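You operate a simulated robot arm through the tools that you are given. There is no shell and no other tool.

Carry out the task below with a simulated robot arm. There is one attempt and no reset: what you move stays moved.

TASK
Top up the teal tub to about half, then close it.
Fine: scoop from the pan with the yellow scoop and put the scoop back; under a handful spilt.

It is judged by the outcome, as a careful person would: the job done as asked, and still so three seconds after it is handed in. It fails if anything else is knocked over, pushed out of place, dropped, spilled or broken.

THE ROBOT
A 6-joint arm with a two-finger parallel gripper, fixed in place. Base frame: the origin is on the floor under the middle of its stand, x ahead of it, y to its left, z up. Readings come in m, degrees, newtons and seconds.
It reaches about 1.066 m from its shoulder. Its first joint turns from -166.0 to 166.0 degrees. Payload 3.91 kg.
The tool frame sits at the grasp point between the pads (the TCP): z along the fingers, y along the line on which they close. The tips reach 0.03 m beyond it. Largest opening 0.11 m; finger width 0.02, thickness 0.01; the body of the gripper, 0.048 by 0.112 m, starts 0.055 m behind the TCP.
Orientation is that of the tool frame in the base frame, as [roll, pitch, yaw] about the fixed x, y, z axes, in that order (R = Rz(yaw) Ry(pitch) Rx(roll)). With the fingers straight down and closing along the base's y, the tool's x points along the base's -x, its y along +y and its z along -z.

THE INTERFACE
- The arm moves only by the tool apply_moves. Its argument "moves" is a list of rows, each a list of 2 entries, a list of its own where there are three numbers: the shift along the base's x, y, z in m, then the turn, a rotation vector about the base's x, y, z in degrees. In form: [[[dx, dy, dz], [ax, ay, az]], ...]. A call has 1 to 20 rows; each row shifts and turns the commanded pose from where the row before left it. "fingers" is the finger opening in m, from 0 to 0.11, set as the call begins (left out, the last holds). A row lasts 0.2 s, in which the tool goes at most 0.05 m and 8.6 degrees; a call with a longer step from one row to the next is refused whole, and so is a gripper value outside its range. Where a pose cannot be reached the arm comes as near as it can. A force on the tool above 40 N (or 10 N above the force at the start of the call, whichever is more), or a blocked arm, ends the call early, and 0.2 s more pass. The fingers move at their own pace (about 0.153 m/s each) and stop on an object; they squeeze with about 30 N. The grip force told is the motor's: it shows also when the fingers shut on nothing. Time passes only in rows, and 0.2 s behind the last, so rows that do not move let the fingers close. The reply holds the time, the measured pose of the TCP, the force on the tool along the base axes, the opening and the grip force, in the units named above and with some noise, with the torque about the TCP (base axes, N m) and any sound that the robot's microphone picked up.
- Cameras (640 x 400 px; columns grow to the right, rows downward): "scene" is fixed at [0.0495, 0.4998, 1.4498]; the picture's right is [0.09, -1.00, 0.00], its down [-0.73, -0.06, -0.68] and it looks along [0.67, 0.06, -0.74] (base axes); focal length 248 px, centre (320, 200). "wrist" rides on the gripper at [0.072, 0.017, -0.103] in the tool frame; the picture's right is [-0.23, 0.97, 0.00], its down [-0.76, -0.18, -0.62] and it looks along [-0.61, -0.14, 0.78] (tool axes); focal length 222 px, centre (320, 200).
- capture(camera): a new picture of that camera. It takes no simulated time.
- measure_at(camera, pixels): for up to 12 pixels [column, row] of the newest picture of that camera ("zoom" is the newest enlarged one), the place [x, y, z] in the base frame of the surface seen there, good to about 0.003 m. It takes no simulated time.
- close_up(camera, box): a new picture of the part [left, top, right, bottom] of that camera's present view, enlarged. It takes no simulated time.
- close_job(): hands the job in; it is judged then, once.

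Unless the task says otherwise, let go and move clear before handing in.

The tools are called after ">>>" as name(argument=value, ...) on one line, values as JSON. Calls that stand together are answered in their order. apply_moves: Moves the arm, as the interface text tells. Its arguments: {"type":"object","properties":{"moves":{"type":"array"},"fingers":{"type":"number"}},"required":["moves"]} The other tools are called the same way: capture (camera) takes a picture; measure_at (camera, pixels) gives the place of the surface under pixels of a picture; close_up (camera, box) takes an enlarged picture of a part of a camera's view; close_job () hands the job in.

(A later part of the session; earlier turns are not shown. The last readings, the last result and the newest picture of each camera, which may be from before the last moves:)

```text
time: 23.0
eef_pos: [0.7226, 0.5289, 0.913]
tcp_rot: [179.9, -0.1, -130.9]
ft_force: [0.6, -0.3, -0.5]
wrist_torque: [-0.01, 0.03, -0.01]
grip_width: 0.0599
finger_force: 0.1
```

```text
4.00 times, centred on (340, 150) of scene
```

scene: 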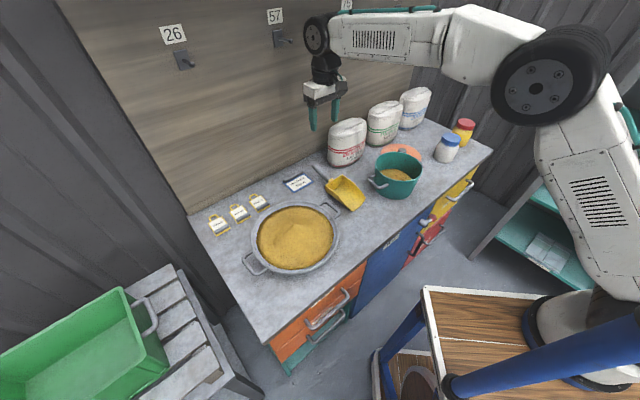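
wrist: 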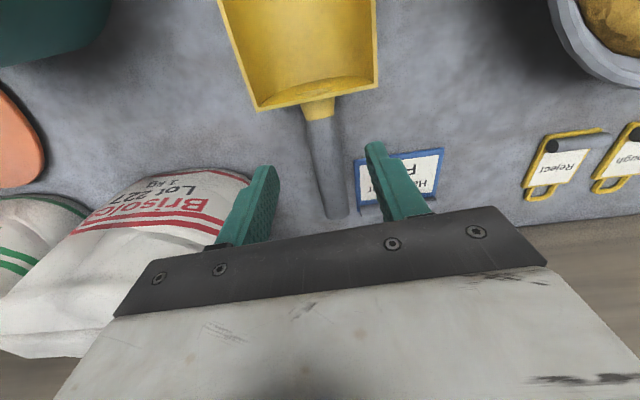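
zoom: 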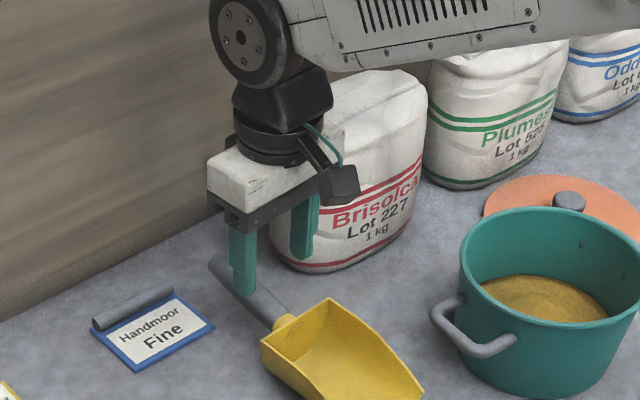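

The handle at (322,165) is centred between the fingers and there's nothing under them. I'll go down the last 7 cm.

>>> apply_moves(moves=[[[0.0005, 0.0005, -0.03], [0, 0, 0]], [[0, 0, -0.025], [0, 0, 0]], [[0, 0, -0.01], [0, 0, 0]], [[0, 0, -0.005], [0, 0, 0]], [[0, 0, 0], [0, 0, 0]]])

>>> capture(camera="wrist")

>>> close_up(camera="scene", box=[280, 100, 400, 200])

```text
time: 24.2
eef_pos: [0.7236, 0.5318, 0.8426]
tcp_rot: [179.9, -0.1, -130.9]
ft_force: [-0.8, -0.2, -0.3]
wrist_torque: [0.0, 0.0, -0.01]
grip_width: 0.0602
finger_force: 0.0
```

```text
taken
```

wrist: 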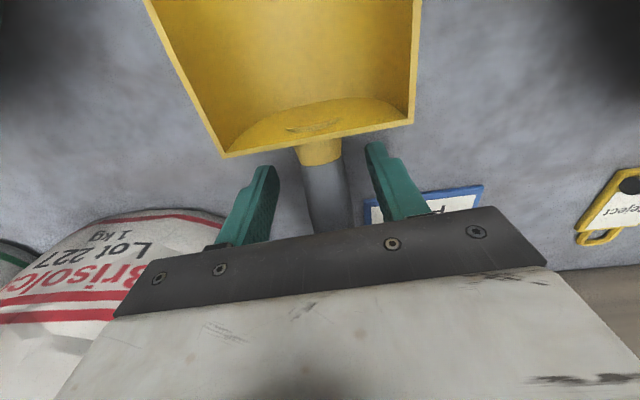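

```text
4.00 times, centred on (340, 150) of scene
```

zoom: 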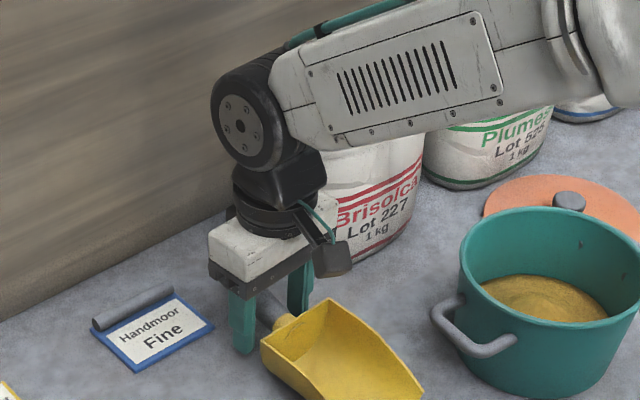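

The handle is between the fingers with no contact so far. I'll close on it, and this grasp pose (0.724, 0.531, 0.843) is the place to return the scoop to.

>>> apply_moves(moves=[[[0, 0, 0], [0, 0, 0]], [[0, 0, 0], [0, 0, 0]], [[0, 0, 0], [0, 0, 0]]], fingers=0.0)

>>> capture(camera="wrist")

```text
time: 25.0
eef_pos: [0.7227, 0.5296, 0.8424]
tcp_rot: [179.9, 0.0, -131.0]
ft_force: [-0.6, 1.2, 1.3]
wrist_torque: [0.05, 0.19, -0.14]
grip_width: 0.0262
finger_force: 30.0
```

```text
taken
```

wrist: 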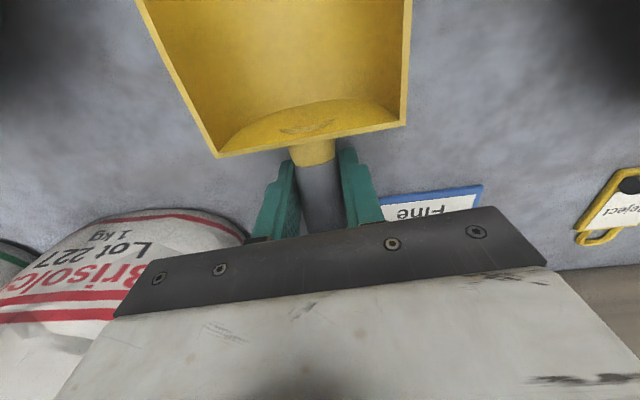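

The grip is firm at 0.026 m. I'll lift straight up and check the scoop stays level in the fingers.

>>> apply_moves(moves=[[[0, 0, 0.008], [0, 0, 0]], [[0, 0, 0.015], [0, 0, 0]], [[0, 0, 0.025], [0, 0, 0]], [[0, 0, 0.03], [0, 0, 0]], [[0, 0, 0.03], [0, 0, 0]], [[0, 0, 0.02], [0, 0, 0]], [[0, 0, 0], [0, 0, 0]]])

>>> capture(camera="wrist")

>>> capture(camera="scene")

>>> close_up(camera="scene", box=[280, 100, 400, 200])

```text
time: 26.6
eef_pos: [0.7233, 0.5304, 0.9719]
tcp_rot: [179.9, 0.1, -130.9]
ft_force: [-0.3, 0.5, -1.8]
wrist_torque: [0.08, -0.1, 0.0]
grip_width: 0.025
finger_force: 29.9
```

```text
taken
```

wrist: 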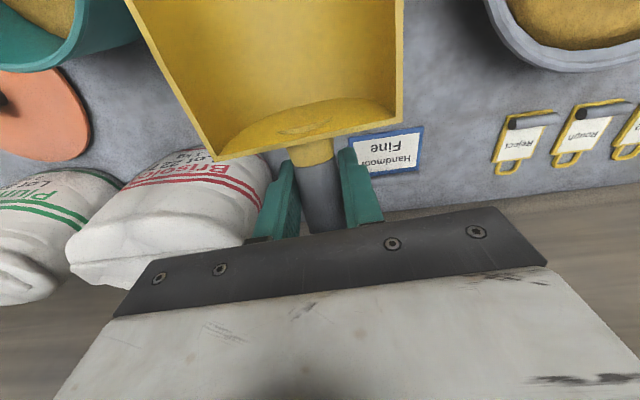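

```text
taken
```

scene: 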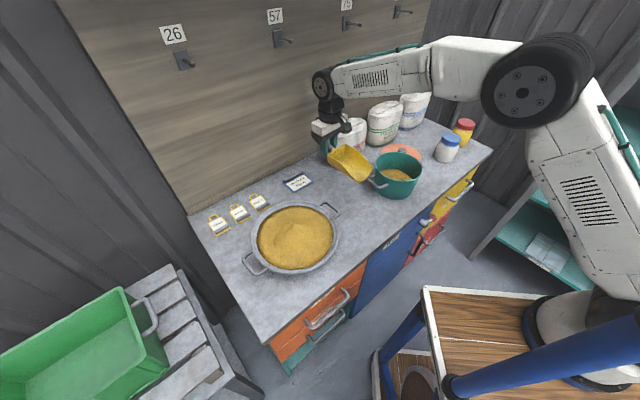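

```text
4.00 times, centred on (340, 150) of scene
```

zoom: 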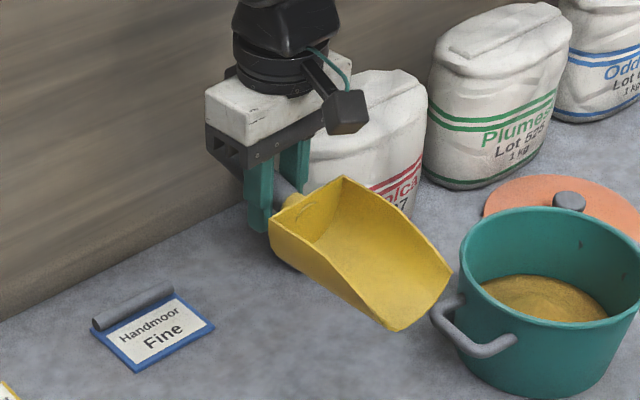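

The scoop is up and looks nearly level. I'll measure its corners for any pitch in the grip.

>>> measure_at(camera="zoom", pixels=[[396, 328], [449, 268], [425, 298], [345, 180], [272, 222], [370, 260], [400, 285], [340, 235], [330, 225], [280, 200]])

>>> measure_at(camera="wrist", pixels=[[213, 158], [400, 122], [300, 50], [300, 20], [280, 80], [318, 170], [322, 200], [180, 30], [400, 30], [310, 105]])

```text
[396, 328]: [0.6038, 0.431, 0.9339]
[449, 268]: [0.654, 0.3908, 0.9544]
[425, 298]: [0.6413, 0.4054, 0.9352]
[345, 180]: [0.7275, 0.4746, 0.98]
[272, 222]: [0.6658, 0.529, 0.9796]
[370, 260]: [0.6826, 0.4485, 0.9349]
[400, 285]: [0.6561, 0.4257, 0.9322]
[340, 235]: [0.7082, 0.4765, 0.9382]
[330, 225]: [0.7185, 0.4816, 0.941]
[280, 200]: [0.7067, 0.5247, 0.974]
```

```text
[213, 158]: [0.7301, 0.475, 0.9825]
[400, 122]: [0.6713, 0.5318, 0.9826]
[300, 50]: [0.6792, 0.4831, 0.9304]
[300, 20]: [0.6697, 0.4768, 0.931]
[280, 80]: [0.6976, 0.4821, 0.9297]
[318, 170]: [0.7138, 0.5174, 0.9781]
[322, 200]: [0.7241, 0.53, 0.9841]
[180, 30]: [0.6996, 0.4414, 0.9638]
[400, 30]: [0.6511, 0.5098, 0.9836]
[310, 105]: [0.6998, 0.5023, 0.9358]
```

The bowl floor is level at 0.041 below the TCP and the tip is 0.152 ahead of it. I'll carry the scoop to the wall side of the pan and pitch the tip down 25° just above the grain.

>>> apply_moves(moves=[[[-0.01, 0.015, 0.02], [0, 0, 0]], [[-0.02, 0.03, 0.008], [0, 0, 0]], [[-0.02, 0.03, 0], [0, 0, 0]], [[-0.02, 0.03, 0], [0, 0, 0]], [[-0.02, 0.03, 0], [0, 0, 0]], [[-0.02, 0.03, 0], [0, 0, 0]], [[-0.02, 0.03, 0], [0, 0, 0]], [[-0.012, 0.018, 0], [0, 0, 0]], [[-0.006, 0.009, 0], [0, 0, 0]], [[0, 0, 0], [0, 0, 0]]])

>>> capture(camera="scene")

>>> capture(camera="wrist")

```text
time: 28.8
eef_pos: [0.5711, 0.7428, 0.9983]
tcp_rot: [179.9, 0.1, -131.0]
ft_force: [0.5, 0.4, -2.2]
wrist_torque: [0.08, -0.1, -0.02]
grip_width: 0.0254
finger_force: 29.5
out of reach, approached as far as the arm can: row 8, 9
```

```text
taken
```

scene: 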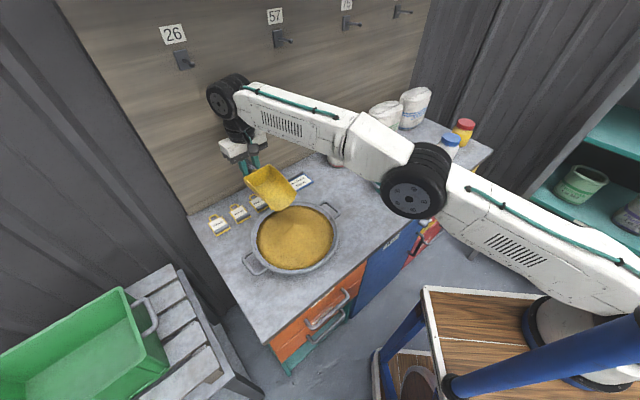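

```text
taken
```

wrist: 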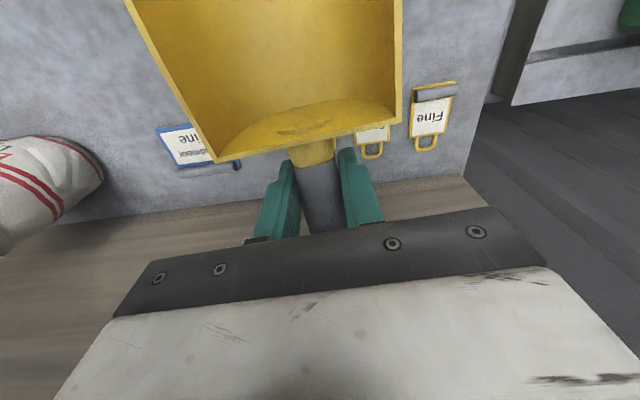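

The arm reached its limit near (0.571, 0.743), which is enough: the tip is already inside the pan on the wall side. I'll pitch the tip down 25° here, which brings the wrist closer to the robot.

>>> apply_moves(moves=[[[-0.004, -0.009, 0], [0, 0, 0]], [[0, 0, 0], [3.78, -3.27, 0]], [[0, 0, 0], [5.29, -4.59, 0]], [[0, 0, 0], [5.29, -4.59, 0]], [[0, 0, 0], [4.54, -3.93, 0]], [[0, 0, 0], [0, 0, 0]]])

>>> capture(camera="scene")

>>> close_up(camera="scene", box=[200, 120, 360, 290])

```text
time: 30.2
eef_pos: [0.5677, 0.7344, 0.996]
tcp_rot: [179.9, 25.1, -131.1]
ft_force: [0.3, 0.6, -1.1]
wrist_torque: [0.05, -0.07, 0.03]
grip_width: 0.0253
finger_force: 29.4
```

```text
taken
```

scene: 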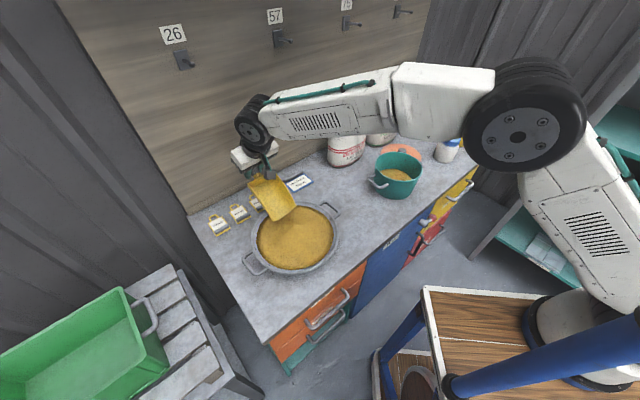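

```text
2.35 times, centred on (280, 205) of scene
```

zoom: 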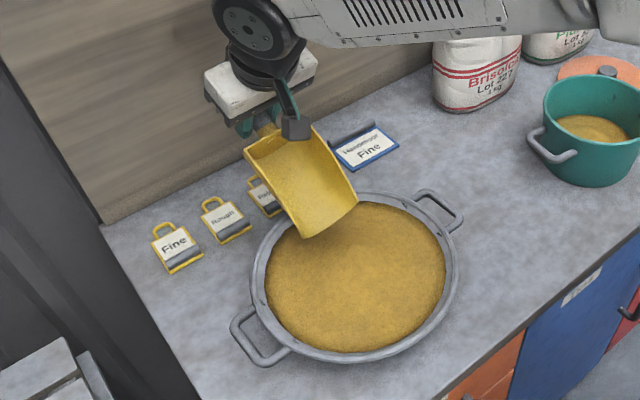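

The tip is inside the rim at zoom (330,220). I'll measure the tip and the grain surface around it.

>>> measure_at(camera="zoom", pixels=[[303, 235], [354, 199], [328, 220], [340, 250], [350, 280], [350, 310], [300, 280], [400, 260], [380, 220], [300, 320], [390, 320], [290, 240]])

>>> measure_at(camera="scene", pixels=[[299, 268], [340, 235], [252, 240], [327, 210], [290, 205], [295, 270], [315, 265], [270, 262], [330, 240], [256, 230]])

```text
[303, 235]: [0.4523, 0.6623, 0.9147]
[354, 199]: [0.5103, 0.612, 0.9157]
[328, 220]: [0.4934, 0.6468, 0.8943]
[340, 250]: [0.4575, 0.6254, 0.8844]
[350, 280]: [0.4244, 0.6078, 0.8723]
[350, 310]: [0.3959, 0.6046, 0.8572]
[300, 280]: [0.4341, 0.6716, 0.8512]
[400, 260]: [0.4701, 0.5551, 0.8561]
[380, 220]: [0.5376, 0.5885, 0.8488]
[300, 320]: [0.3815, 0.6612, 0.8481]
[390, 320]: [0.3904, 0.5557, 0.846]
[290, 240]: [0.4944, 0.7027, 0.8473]
```

```text
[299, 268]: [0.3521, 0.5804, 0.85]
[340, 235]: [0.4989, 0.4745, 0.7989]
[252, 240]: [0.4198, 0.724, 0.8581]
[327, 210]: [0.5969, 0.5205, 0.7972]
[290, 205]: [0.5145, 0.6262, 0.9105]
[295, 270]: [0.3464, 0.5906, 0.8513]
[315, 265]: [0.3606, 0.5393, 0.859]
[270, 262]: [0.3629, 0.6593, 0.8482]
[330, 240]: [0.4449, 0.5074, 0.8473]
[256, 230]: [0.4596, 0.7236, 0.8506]
```

The grain is flat at about 0.848 near the rim with a mound to about 0.885 in the middle, and the tip sits at (0.493, 0.647, 0.894), on the pan's centre line. I'll plunge the tip in first and check the resistance.

>>> apply_moves(moves=[[[-0.00557, -0.00643, -0.0207], [0, 0, 0]], [[-0.00557, -0.00643, -0.0207], [0, 0, 0]], [[-0.00802, -0.00926, -0.013], [-1.89, 1.64, 0]], [[0, 0, 0], [0, 0, 0]]])

>>> close_up(camera="scene", box=[200, 120, 360, 290])

```text
time: 31.2
eef_pos: [0.5476, 0.7126, 0.942]
tcp_rot: [180.0, 22.6, -131.0]
ft_force: [0.0, -0.3, -2.4]
wrist_torque: [0.11, -0.05, 0.0]
grip_width: 0.0255
finger_force: 30.0
```

```text
2.35 times, centred on (280, 205) of scene
```

zoom: 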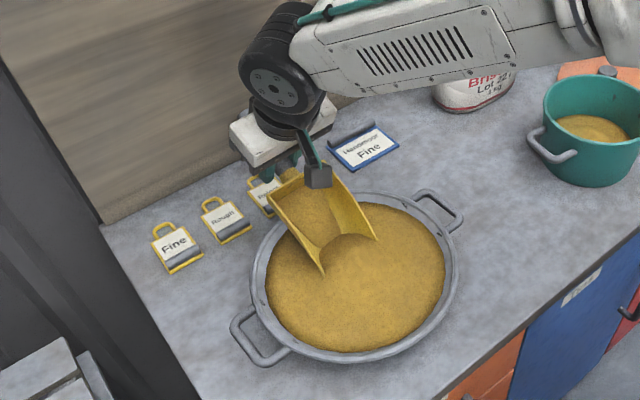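

The tip went into the grain with little resistance and grain is visible in the bowl. I'll continue the scooping curve, levelling as it goes.

>>> apply_moves(moves=[[[-0.00802, -0.00926, -0.013], [-1.89, 1.64, 0]], [[-0.0076, -0.00877, -0.0102], [-2.646, 2.293, 0]], [[-0.0076, -0.00877, -0.0102], [-2.646, 2.293, 0]], [[-0.00694, -0.00801, -0.00825], [-2.646, 2.293, 0]], [[-0.00694, -0.00801, -0.00825], [-2.646, 2.293, 0]], [[0, 0, 0], [0, 0, 0]]])

>>> close_up(camera="scene", box=[200, 120, 360, 290])

```text
time: 32.6
eef_pos: [0.511, 0.6697, 0.8936]
tcp_rot: [179.8, 6.0, -130.8]
ft_force: [0.2, 0.1, -3.1]
wrist_torque: [0.16, -0.13, 0.03]
grip_width: 0.0254
finger_force: 29.5
```

```text
2.35 times, centred on (280, 205) of scene
```

zoom: 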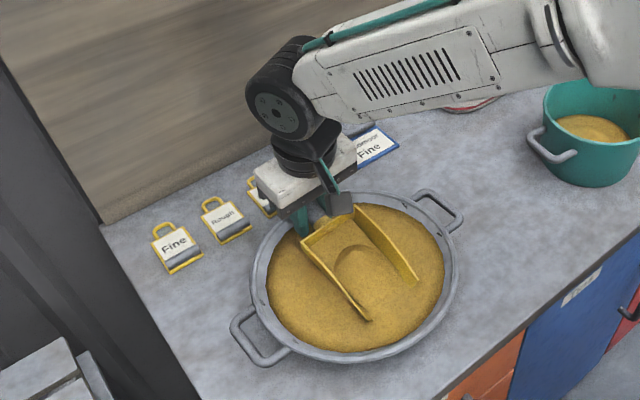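

The bowl is filling and the pan hasn't moved. I'll finish levelling, then lift out with the tip raised slightly.

>>> apply_moves(moves=[[[-0.0056, -0.00646, -0.00485], [-2.268, 1.965, 0]], [[-0.0056, -0.00646, -0.00385], [-2.268, 1.965, 0]], [[-0.002, -0.0023, 0.006], [-2.268, 1.965, 0]], [[0, 0, 0.01], [-2.268, 1.965, 0]], [[0, 0, 0.015], [-2.268, 1.965, 0]], [[0, 0, 0.02], [0, 0, 0]], [[0, 0, 0.02], [0, 0, 0]], [[0, 0, 0.02], [0, 0, 0]], [[0, 0, 0], [0, 0, 0]]])

>>> close_up(camera="scene", box=[200, 120, 360, 290])

>>> capture(camera="wrist")

>>> capture(camera="scene")

```text
time: 34.6
eef_pos: [0.4982, 0.6554, 0.9743]
tcp_rot: [180.0, -8.9, -130.9]
ft_force: [0.4, 0.1, -3.4]
wrist_torque: [0.17, -0.17, -0.02]
grip_width: 0.0253
finger_force: 30.5
```

```text
2.35 times, centred on (280, 205) of scene
```

zoom: 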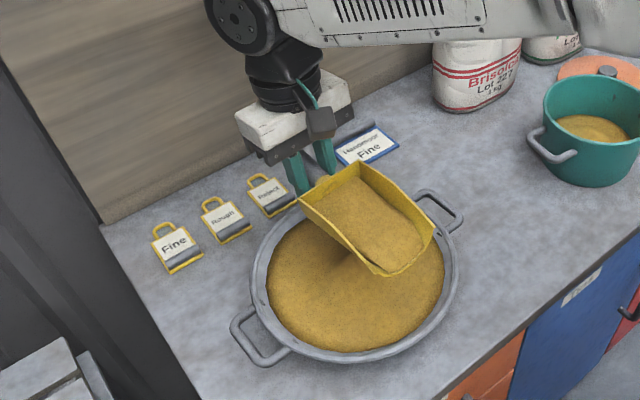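

```text
taken
```

wrist: 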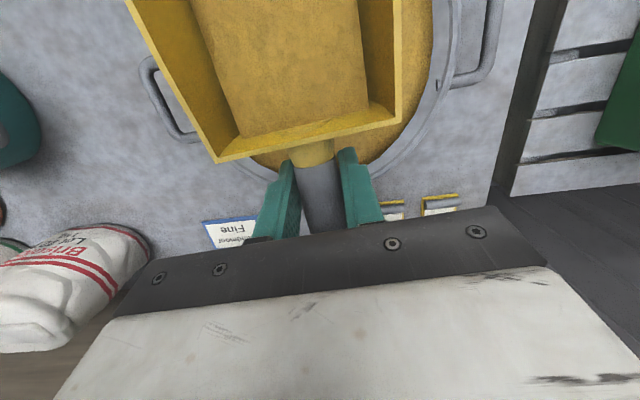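

```text
taken
```

scene: 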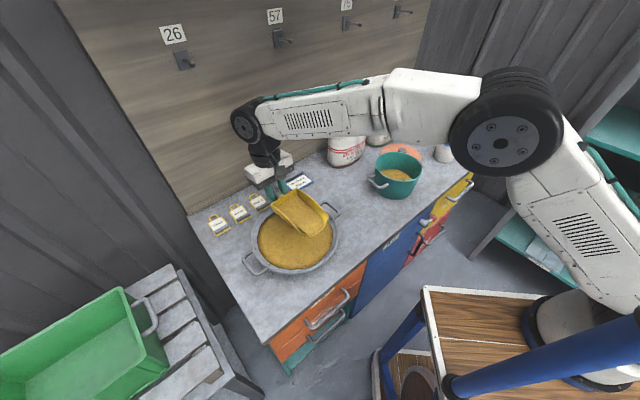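

The bowl carries a good load (the vertical reading went from about -2.0 to -3.4 N) and nothing spilled on the counter. I'll carry it tip-up and smoothly to above the tub.

>>> apply_moves(moves=[[[0.007, -0.0061, 0.02], [0, 0, 0]], [[0.0141, -0.0122, 0.022], [0, 0, 0]], [[0.0211, -0.0183, 0.016], [0, 0, 0]], [[0.0235, -0.02035, 0.008], [0, 0, 0]], [[0.0235, -0.02035, 0], [0, 0, 0]], [[0.0235, -0.02035, 0], [0, 0, 0]], [[0.0235, -0.02035, 0], [0, 0, 0]], [[0.0235, -0.02035, 0], [0, 0, 0]], [[0.0235, -0.02035, 0], [0, 0, 0]], [[0.0235, -0.02035, 0], [0, 0, 0]], [[0.0235, -0.02035, 0], [0, 0, 0]], [[0.0235, -0.02035, 0], [0, 0, 0]], [[0.0235, -0.02035, 0], [0, 0, 0]], [[0.0211, -0.0183, 0], [0, 0, 0]], [[0.0141, -0.0122, 0], [0, 0, 0]], [[0.007, -0.0061, 0], [0, 0, 0]], [[0, 0, 0], [0, 0, 0]]])

>>> capture(camera="scene")

>>> close_up(camera="scene", box=[320, 80, 480, 210])

>>> capture(camera="wrist")

```text
time: 38.2
eef_pos: [0.8174, 0.377, 1.0402]
tcp_rot: [179.9, -9.0, -130.9]
ft_force: [-0.3, 0.4, -3.8]
wrist_torque: [0.17, -0.16, -0.02]
grip_width: 0.0254
finger_force: 29.6
```

```text
taken
```

scene: 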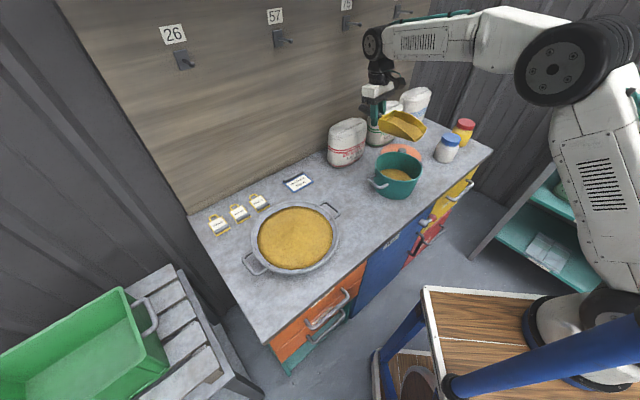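

```text
3.08 times, centred on (400, 145) of scene
```

zoom: 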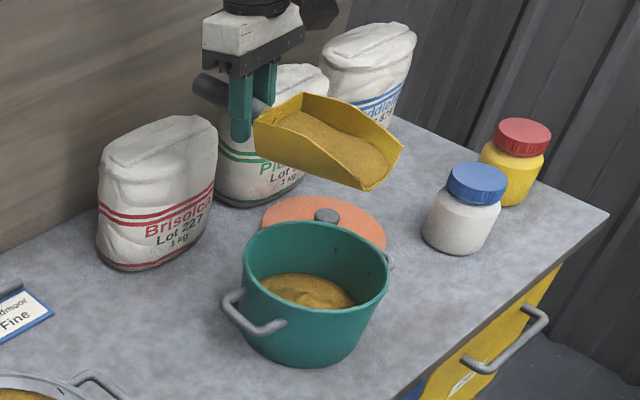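

```text
taken
```

wrist: 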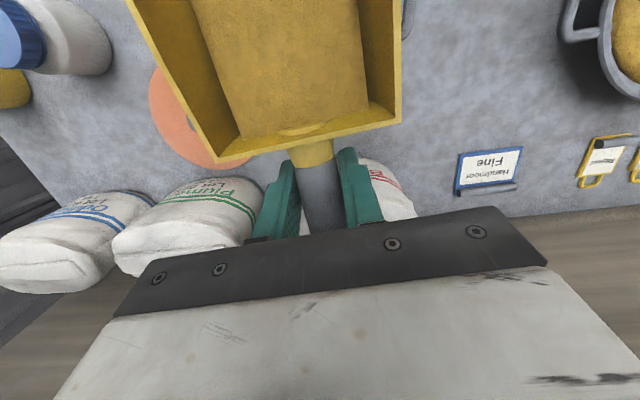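

No spill on the way, and the bowl is near the tub. I'll measure the tip, the tub rim and the grain level inside the tub before pouring.

>>> measure_at(camera="zoom", pixels=[[367, 188], [400, 152], [385, 170], [340, 145], [246, 270], [386, 275], [315, 225], [290, 280], [310, 300], [330, 295], [350, 290], [270, 285]])

>>> close_up(camera="scene", box=[370, 140, 430, 200])

```text
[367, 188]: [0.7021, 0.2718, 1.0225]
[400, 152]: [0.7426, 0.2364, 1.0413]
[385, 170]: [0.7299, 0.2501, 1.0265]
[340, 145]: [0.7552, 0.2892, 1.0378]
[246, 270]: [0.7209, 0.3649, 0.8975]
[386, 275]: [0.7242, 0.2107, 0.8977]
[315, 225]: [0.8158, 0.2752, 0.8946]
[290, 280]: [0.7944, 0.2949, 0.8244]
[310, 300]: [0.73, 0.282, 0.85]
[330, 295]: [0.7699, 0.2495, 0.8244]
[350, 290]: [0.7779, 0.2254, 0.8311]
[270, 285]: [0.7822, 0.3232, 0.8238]
```

```text
6.67 times, centred on (400, 170) of scene
```

zoom: 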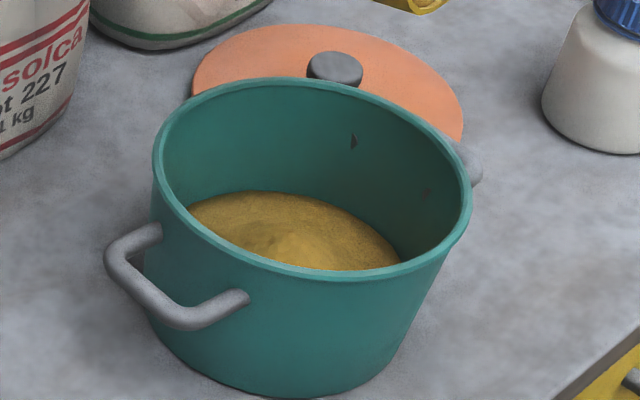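

The tip centre is 0.035 past the tub centre and 0.0145 off to one side, and grain in the tub is 0.824 at the wall and 0.85 in the middle. I'll centre sideways and begin pitching, stopping at 20° to look.

>>> apply_moves(moves=[[[-0.0055, 0.0048, 0], [3.4, -2.95, 0]], [[-0.0055, 0.0047, -0.003], [3.4, -2.95, 0]], [[0, 0, -0.004], [3.78, -3.275, 0]], [[0, 0, -0.004], [3.78, -3.275, 0]], [[0, 0, -0.004], [3.78, -3.275, 0]], [[0, 0, 0], [3.78, -3.275, 0]], [[0, 0, 0], [0, 0, 0]]])

>>> close_up(camera="scene", box=[320, 80, 480, 210])

>>> capture(camera="wrist")

```text
time: 39.8
eef_pos: [0.8073, 0.3868, 1.0259]
tcp_rot: [179.9, 20.0, -130.9]
ft_force: [-0.2, 0.3, -2.4]
wrist_torque: [0.09, -0.08, 0.0]
grip_width: 0.0255
finger_force: 29.5
```

```text
3.08 times, centred on (400, 145) of scene
```

zoom: 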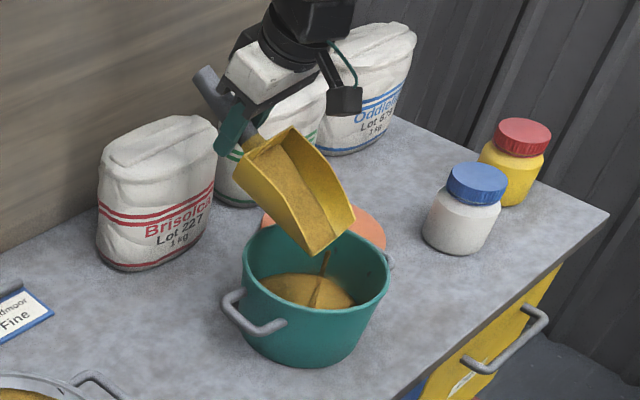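

```text
taken
```

wrist: 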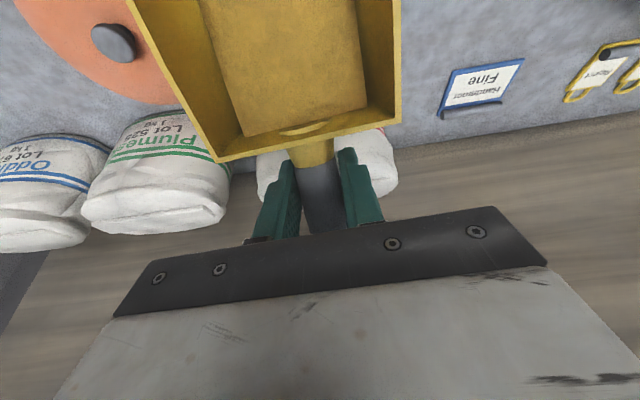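

Grain is streaming from the tip at zoom (322,262) and landing inside the tub. I'll keep pitching gradually while keeping the tip over the middle.

>>> apply_moves(moves=[[[-0.003, -0.0035, 0.003], [3.78, -3.275, 0]], [[0, 0, 0], [0, 0, 0]], [[-0.003, -0.0035, 0.003], [3.78, -3.275, 0]], [[0, 0, 0], [0, 0, 0]], [[-0.004, -0.0045, 0.005], [3.78, -3.275, 0]], [[0, 0, 0], [0, 0, 0]], [[0, 0, 0], [0, 0, 0]]])

>>> close_up(camera="scene", box=[320, 80, 480, 210])

>>> capture(camera="wrist")

```text
time: 41.4
eef_pos: [0.7965, 0.3758, 1.0385]
tcp_rot: [179.8, 35.0, -131.1]
ft_force: [-0.5, -0.4, -2.9]
wrist_torque: [0.08, -0.05, 0.0]
grip_width: 0.0256
finger_force: 30.2
```

```text
3.08 times, centred on (400, 145) of scene
```

zoom: 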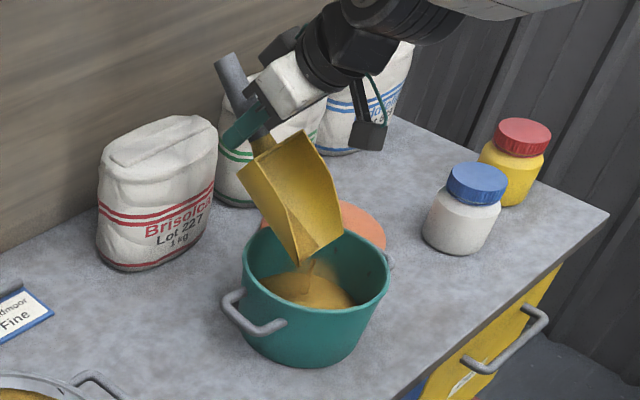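

```text
taken
```

wrist: 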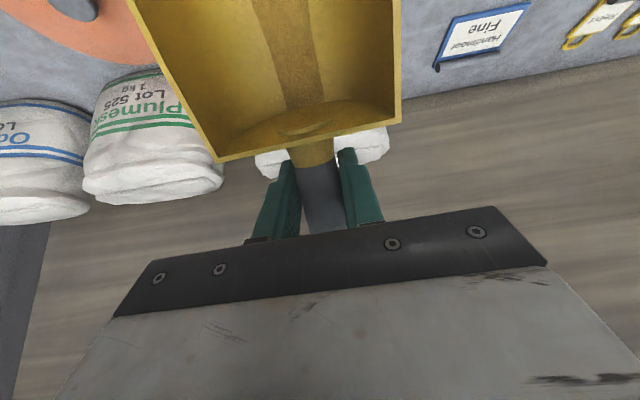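

Most of the grain has slid out, with a last stripe left in the bowl. I'll pitch to about 50° to empty it.

>>> apply_moves(moves=[[[-0.005, -0.0055, 0.006], [3.78, -3.275, 0]], [[0, 0, 0], [0, 0, 0]], [[-0.005, -0.0055, 0.006], [3.78, -3.275, 0]], [[0, 0, 0], [0, 0, 0]], [[-0.006, -0.0065, 0.006], [3.78, -3.275, 0]], [[0, 0, 0], [0, 0, 0]], [[0, 0, 0], [0, 0, 0]], [[0, 0, 0], [0, 0, 0]]])

>>> close_up(camera="scene", box=[320, 80, 480, 210])

>>> capture(camera="wrist")

```text
time: 43.2
eef_pos: [0.7808, 0.3566, 1.0559]
tcp_rot: [179.8, 50.0, -131.1]
ft_force: [0.0, -0.4, -2.3]
wrist_torque: [0.0, -0.04, 0.01]
grip_width: 0.0254
finger_force: 29.9
```

```text
3.08 times, centred on (400, 145) of scene
```

zoom: 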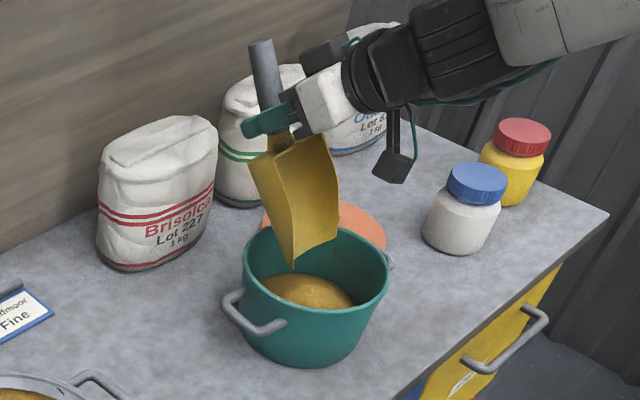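

```text
taken
```

wrist: 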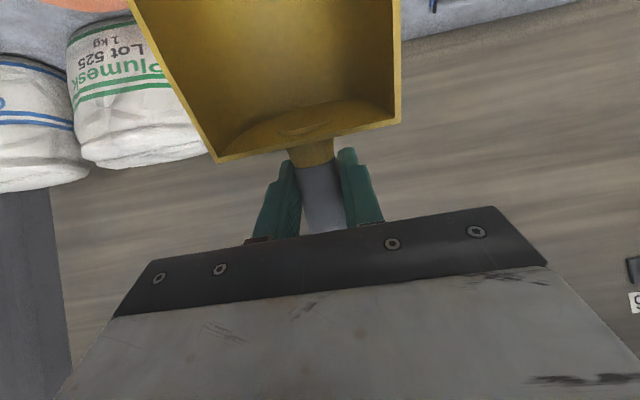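

The bowl is empty. I'll raise it, level it out and measure the new grain level in the tub.

>>> apply_moves(moves=[[[0, 0, 0.02], [0, 0, 0]], [[0.003, 0.0035, 0.015], [-5.29, 4.585, 0]], [[0.003, 0.0035, 0.005], [-5.29, 4.585, 0]], [[0.003, 0.0035, 0], [-5.29, 4.585, 0]], [[0.003, 0.0035, 0], [-5.29, 4.585, 0]], [[0, 0, 0], [-5.29, 4.585, 0]], [[0, 0, 0], [-5.29, 4.585, 0]], [[0, 0, 0], [-5.29, 4.585, 0]], [[0, 0, 0], [0, 0, 0]]])

>>> capture(camera="scene")

>>> close_up(camera="scene", box=[370, 140, 430, 200])

```text
time: 45.2
eef_pos: [0.7926, 0.3719, 1.0954]
tcp_rot: [179.9, 0.9, -131.1]
ft_force: [0.0, 0.2, -1.8]
wrist_torque: [0.05, -0.07, -0.01]
grip_width: 0.0251
finger_force: 29.9
```

```text
taken
```

scene: 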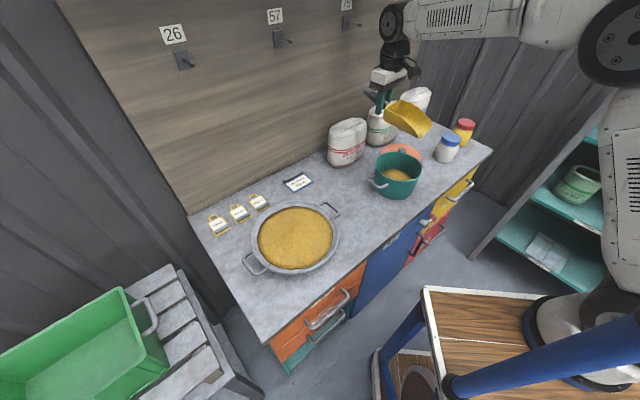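

```text
6.67 times, centred on (400, 170) of scene
```

zoom: 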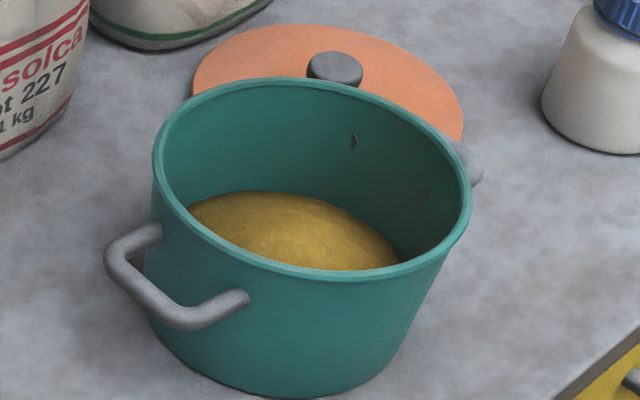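

The tub's grain is now a broader mound. I'll measure a spread of points on it and around the tub for spill.

>>> measure_at(camera="zoom", pixels=[[200, 212], [240, 200], [280, 195], [320, 205], [360, 225], [390, 255], [230, 225], [270, 240], [310, 240], [350, 250], [320, 262], [290, 225]])

>>> measure_at(camera="zoom", pixels=[[160, 170], [465, 200], [300, 85], [300, 265], [200, 120], [420, 150], [180, 210], [300, 275]])

>>> close_up(camera="scene", box=[200, 170, 360, 290])

>>> close_up(camera="scene", box=[300, 130, 460, 240])

```text
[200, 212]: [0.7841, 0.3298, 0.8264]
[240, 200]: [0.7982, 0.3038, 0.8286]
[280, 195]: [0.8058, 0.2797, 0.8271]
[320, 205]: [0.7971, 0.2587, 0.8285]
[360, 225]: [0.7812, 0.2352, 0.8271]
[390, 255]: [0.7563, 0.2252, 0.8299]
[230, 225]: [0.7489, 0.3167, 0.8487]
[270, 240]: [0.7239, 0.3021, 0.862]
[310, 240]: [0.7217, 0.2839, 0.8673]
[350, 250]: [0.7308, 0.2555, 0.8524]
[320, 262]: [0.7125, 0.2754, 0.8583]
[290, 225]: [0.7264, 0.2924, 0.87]
```

```text
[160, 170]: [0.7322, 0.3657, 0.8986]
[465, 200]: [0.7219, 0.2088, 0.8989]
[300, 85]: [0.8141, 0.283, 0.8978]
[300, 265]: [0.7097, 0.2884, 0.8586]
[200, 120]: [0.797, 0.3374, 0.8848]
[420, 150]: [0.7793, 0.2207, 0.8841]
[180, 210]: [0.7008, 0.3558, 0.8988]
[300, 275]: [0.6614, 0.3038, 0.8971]
```

```text
3.33 times, centred on (280, 230) of scene
```

zoom: 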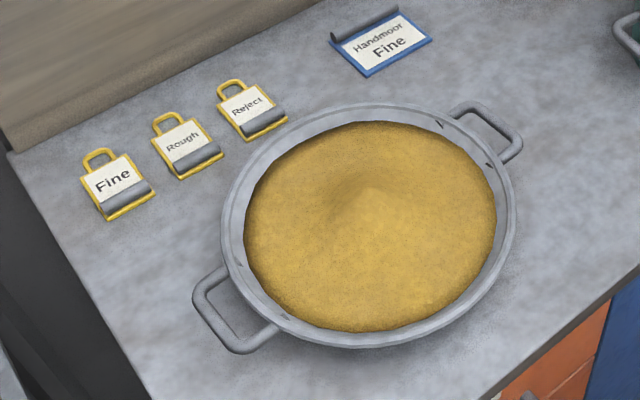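

```text
3.64 times, centred on (380, 185) of scene
```

zoom: 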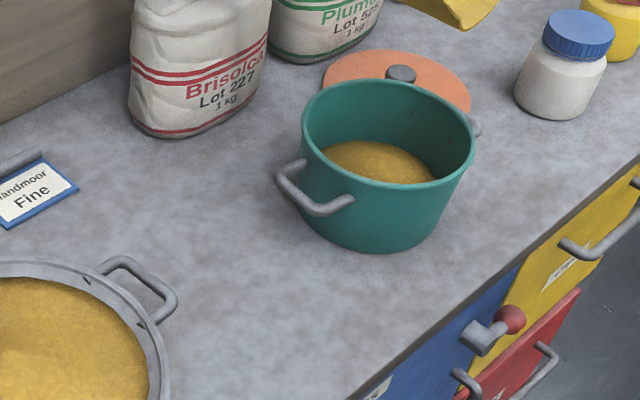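

No spill anywhere, and the first load raised the tub's mean level from ~0.833 to ~0.842 (floor ~0.804, rim ~0.898), about 40%. One more similar scoop should bring it to half, so I'll map the pan's remaining surface.

>>> measure_at(camera="scene", pixels=[[297, 228], [285, 215], [300, 213], [280, 225], [295, 240], [310, 235], [320, 225], [295, 255], [275, 245], [315, 250], [290, 222], [305, 222]])

>>> measure_at(camera="scene", pixels=[[333, 225], [257, 235], [290, 268], [300, 205], [265, 222], [326, 245], [400, 60], [407, 118], [425, 130], [412, 122]])

```text
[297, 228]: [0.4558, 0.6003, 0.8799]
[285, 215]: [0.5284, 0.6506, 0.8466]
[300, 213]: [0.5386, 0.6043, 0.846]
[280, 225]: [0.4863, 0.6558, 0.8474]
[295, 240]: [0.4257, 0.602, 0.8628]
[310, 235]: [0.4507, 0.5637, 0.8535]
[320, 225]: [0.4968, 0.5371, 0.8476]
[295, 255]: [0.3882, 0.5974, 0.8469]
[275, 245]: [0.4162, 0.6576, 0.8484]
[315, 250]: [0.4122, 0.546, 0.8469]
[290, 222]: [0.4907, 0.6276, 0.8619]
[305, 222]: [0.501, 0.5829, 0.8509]
```

```text
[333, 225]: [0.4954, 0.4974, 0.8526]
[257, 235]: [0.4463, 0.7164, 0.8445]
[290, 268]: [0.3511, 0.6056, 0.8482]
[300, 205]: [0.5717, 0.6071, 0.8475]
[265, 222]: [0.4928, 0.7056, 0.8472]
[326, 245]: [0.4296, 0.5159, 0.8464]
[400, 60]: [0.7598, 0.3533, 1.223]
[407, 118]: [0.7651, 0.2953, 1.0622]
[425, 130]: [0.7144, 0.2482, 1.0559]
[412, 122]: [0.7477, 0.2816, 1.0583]
```

The pan still has a mound to 0.88 around (0.456, 0.600). I'll go back to the same starting point on the wall side, pitching the empty scoop down 25° on the way.

>>> apply_moves(moves=[[[-0.0073, 0.0117, 0], [0, 0, 0]], [[-0.0145, 0.0234, 0], [0, 0, 0]], [[-0.0181, 0.0292, 0], [0, 0, 0]], [[-0.0181, 0.0292, 0], [3.63, -3.14, 0]], [[-0.0181, 0.0292, -0.005], [3.63, -3.14, 0]], [[-0.0181, 0.0292, -0.005], [3.63, -3.14, 0]], [[-0.0181, 0.0292, -0.005], [3.63, -3.14, 0]], [[-0.0181, 0.0292, -0.005], [3.63, -3.14, 0]], [[-0.0181, 0.0292, -0.005], [0, 0, 0]], [[-0.0181, 0.0292, -0.005], [0, 0, 0]], [[-0.0181, 0.0292, -0.005], [0, 0, 0]], [[-0.0181, 0.0292, -0.005], [0, 0, 0]], [[-0.0145, 0.0234, -0.005], [0, 0, 0]], [[-0.0073, 0.0117, -0.01], [0, 0, 0]], [[0, 0, -0.02], [0, 0, 0]], [[0, 0, -0.02], [0, 0, 0]], [[0, 0, 0], [0, 0, 0]]])

>>> capture(camera="scene")

>>> close_up(camera="scene", box=[200, 120, 360, 290])

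>>> measure_at(camera="zoom", pixels=[[303, 235], [354, 199], [328, 220], [335, 212], [320, 215]])

```text
time: 48.8
eef_pos: [0.5697, 0.7348, 1.0018]
tcp_rot: [179.8, 24.9, -131.0]
ft_force: [0.3, 0.2, -2.2]
wrist_torque: [0.03, -0.06, 0.01]
grip_width: 0.0257
finger_force: 30.5
```

```text
taken
```

scene: 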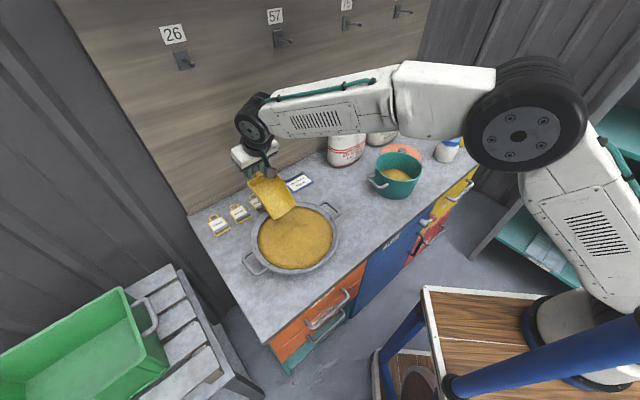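

```text
2.35 times, centred on (280, 205) of scene
```

zoom: 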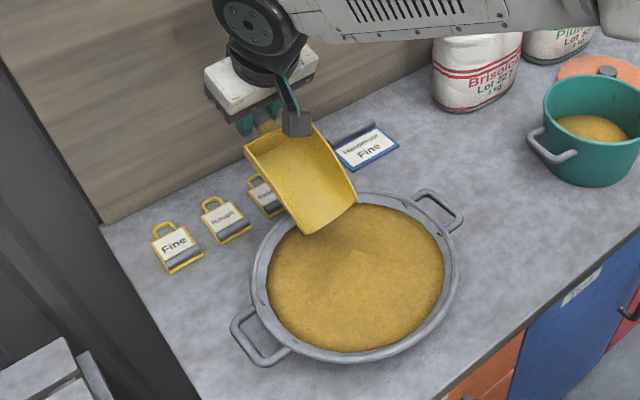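

```text
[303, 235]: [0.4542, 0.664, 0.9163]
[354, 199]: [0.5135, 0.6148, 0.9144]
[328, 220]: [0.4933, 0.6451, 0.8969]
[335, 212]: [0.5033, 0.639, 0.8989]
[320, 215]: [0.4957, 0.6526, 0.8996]
```

The scoop is in the same starting pose, just 6 mm higher. I'll repeat the curve about 4 mm deeper to offset the lower mound.

>>> apply_moves(moves=[[[-0.0063, -0.0066, -0.0255], [0, 0, 0]], [[-0.0063, -0.0066, -0.0255], [0, 0, 0]], [[-0.00802, -0.00926, -0.013], [-1.89, 1.64, 0]], [[-0.00802, -0.00926, -0.013], [-1.89, 1.64, 0]], [[-0.0076, -0.00877, -0.0102], [-2.646, 2.293, 0]], [[-0.0076, -0.00877, -0.0102], [-2.646, 2.293, 0]], [[-0.00694, -0.00801, -0.00825], [-2.646, 2.293, 0]], [[-0.00694, -0.00801, -0.00825], [-2.646, 2.293, 0]], [[-0.0056, -0.00646, -0.00485], [-2.268, 1.965, 0]], [[-0.0056, -0.00646, -0.00385], [-2.268, 1.965, 0]], [[0, 0, 0], [0, 0, 0]]])

>>> close_up(camera="scene", box=[200, 120, 360, 290])

```text
time: 51.2
eef_pos: [0.5001, 0.6557, 0.8791]
tcp_rot: [179.8, 0.1, -131.0]
ft_force: [8.0, 10.7, 7.9]
wrist_torque: [-0.65, 0.61, -0.11]
grip_width: 0.0259
finger_force: 29.6
```

```text
2.35 times, centred on (280, 205) of scene
```

zoom: 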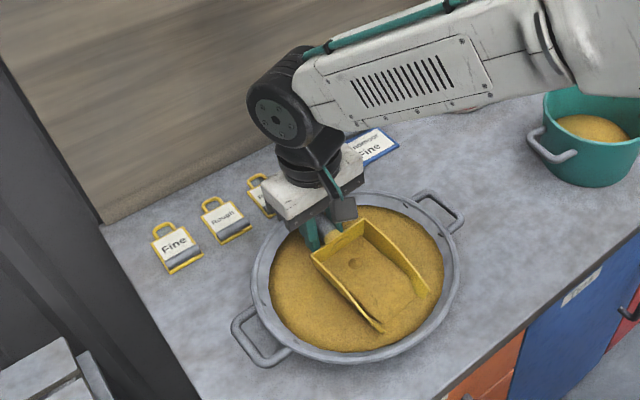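

There's a ~13 N push back along the scoop, so the tip is touching the pan's far wall. I'll ease back slightly and lift out with the tip raised.

>>> apply_moves(moves=[[[0.002, 0.0023, 0.005], [-1.5, 1.3, 0]], [[0.001, 0.001, 0.008], [-2.268, 1.965, 0]], [[0, 0, 0.012], [-2.268, 1.965, 0]], [[0, 0, 0.015], [-1.5, 1.3, 0]], [[0, 0, 0.02], [0, 0, 0]], [[0, 0, 0.02], [0, 0, 0]], [[0, 0, 0.02], [0, 0, 0]], [[0, 0, 0], [0, 0, 0]]])

>>> close_up(camera="scene", box=[200, 120, 360, 290])

>>> capture(camera="wrist")

>>> capture(camera="scene")

```text
time: 53.0
eef_pos: [0.5022, 0.6583, 0.9773]
tcp_rot: [179.9, -10.0, -131.0]
ft_force: [0.3, 0.5, -5.0]
wrist_torque: [0.2, -0.15, 0.03]
grip_width: 0.0257
finger_force: 29.9
```

```text
2.35 times, centred on (280, 205) of scene
```

zoom: 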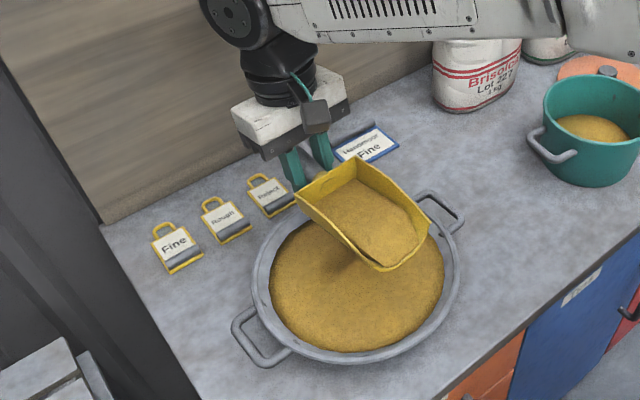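

```text
taken
```

wrist: 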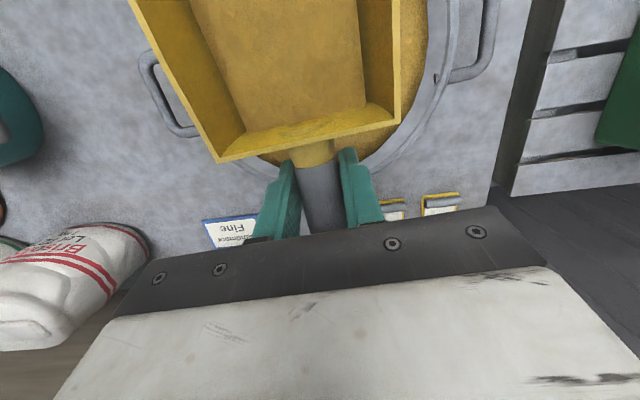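

```text
taken
```

scene: 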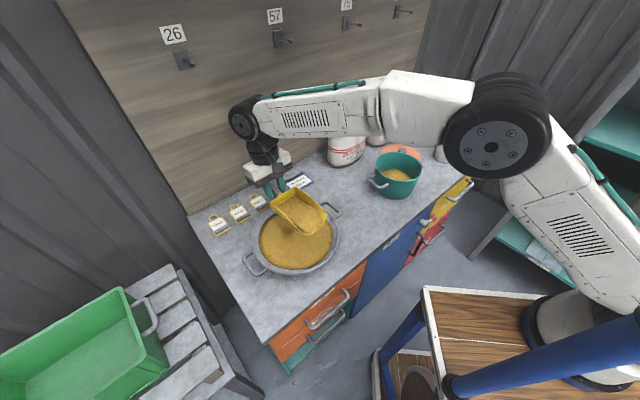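

The second load is in the bowl with no spill, and the pan is within a few millimetres of where it was. I'll carry it to the tub along the same route.

>>> apply_moves(moves=[[[0.0067, -0.006, 0.02], [0, 0, 0]], [[0.0135, -0.012, 0.022], [0, 0, 0]], [[0.0202, -0.018, 0.014], [0, 0, 0]], [[0.0224, -0.01996, 0.007], [0, 0, 0]], [[0.0224, -0.01996, 0], [0, 0, 0]], [[0.0224, -0.01996, 0], [0, 0, 0]], [[0.0224, -0.01996, 0], [0, 0, 0]], [[0.0224, -0.01996, 0], [0, 0, 0]], [[0.0224, -0.01996, 0], [0, 0, 0]], [[0.0224, -0.01996, 0], [0, 0, 0]], [[0.0224, -0.01996, 0], [0, 0, 0]], [[0.0224, -0.01996, 0], [0, 0, 0]], [[0.0224, -0.01996, 0], [0, 0, 0]], [[0.0202, -0.018, 0], [0, 0, 0]], [[0.0135, -0.012, 0], [0, 0, 0]], [[0.0067, -0.006, 0], [0, 0, 0]], [[0, 0, 0], [0, 0, 0]]])

>>> capture(camera="scene")

>>> close_up(camera="scene", box=[320, 80, 480, 210])

>>> measure_at(camera="zoom", pixels=[[365, 188], [398, 152], [383, 170], [340, 145], [320, 135], [246, 270], [386, 275], [315, 225]])

```text
time: 56.6
eef_pos: [0.8075, 0.3872, 1.041]
tcp_rot: [179.8, -10.0, -130.8]
ft_force: [1.4, 0.3, -3.1]
wrist_torque: [0.16, -0.12, 0.0]
grip_width: 0.0259
finger_force: 29.6
```

```text
taken
```

scene: 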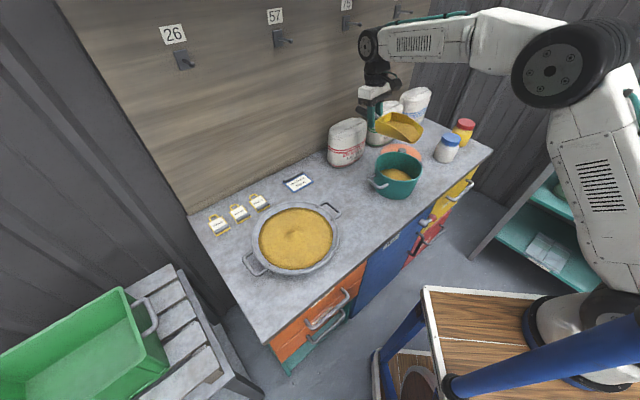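

```text
3.08 times, centred on (400, 145) of scene
```

zoom: 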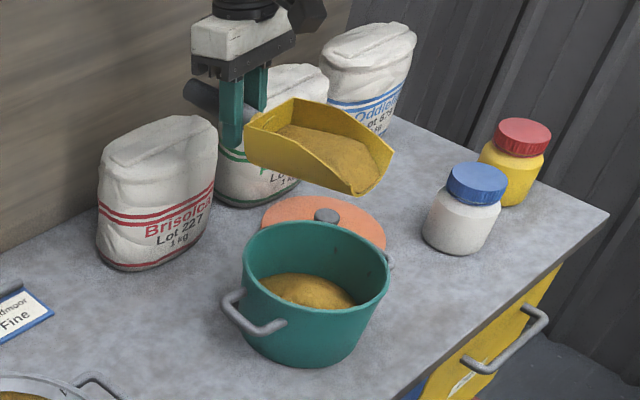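

```text
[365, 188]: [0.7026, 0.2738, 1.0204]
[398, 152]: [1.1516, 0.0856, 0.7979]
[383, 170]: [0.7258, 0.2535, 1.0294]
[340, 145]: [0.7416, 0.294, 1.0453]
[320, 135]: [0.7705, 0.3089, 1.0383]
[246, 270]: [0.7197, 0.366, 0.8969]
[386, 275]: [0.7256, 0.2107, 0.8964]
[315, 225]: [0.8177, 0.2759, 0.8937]
```

The bowl holds a slightly larger load than the first. I'll pour with the tip sweeping from the front to the wall side of the tub so the grain spreads, and check partway.

>>> apply_moves(moves=[[[-0.0049, -0.0057, -0.002], [3.78, -3.275, 0]], [[-0.0049, -0.0056, -0.004], [3.78, -3.275, 0]], [[0, 0, -0.004], [3.78, -3.275, 0]], [[0, 0, -0.003], [3.78, -3.275, 0]], [[0, 0, 0], [3.78, -3.275, 0]], [[0, 0, 0], [0, 0, 0]], [[0, 0, 0.001], [3.78, -3.275, 0]], [[0, 0, 0], [0, 0, 0]], [[0, 0, 0], [0, 0, 0]]])

>>> close_up(camera="scene", box=[320, 80, 480, 210])

>>> capture(camera="wrist")

```text
time: 58.6
eef_pos: [0.7977, 0.3748, 1.0294]
tcp_rot: [179.8, 20.0, -131.0]
ft_force: [0.3, -0.8, -4.2]
wrist_torque: [0.12, -0.1, -0.01]
grip_width: 0.0258
finger_force: 30.2
```

```text
3.08 times, centred on (400, 145) of scene
```

zoom: 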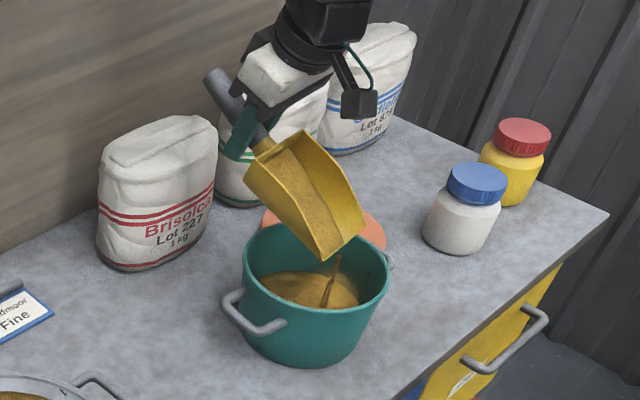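

```text
taken
```

wrist: 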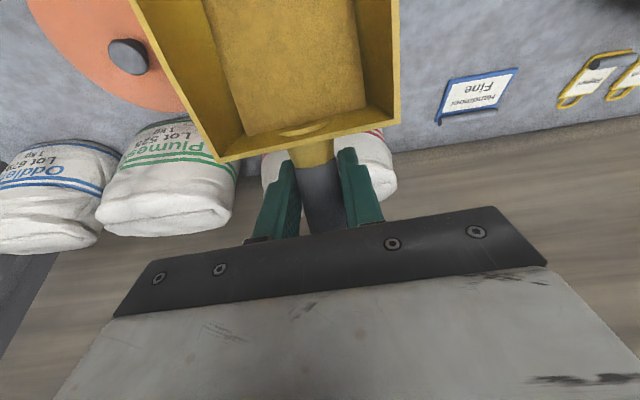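

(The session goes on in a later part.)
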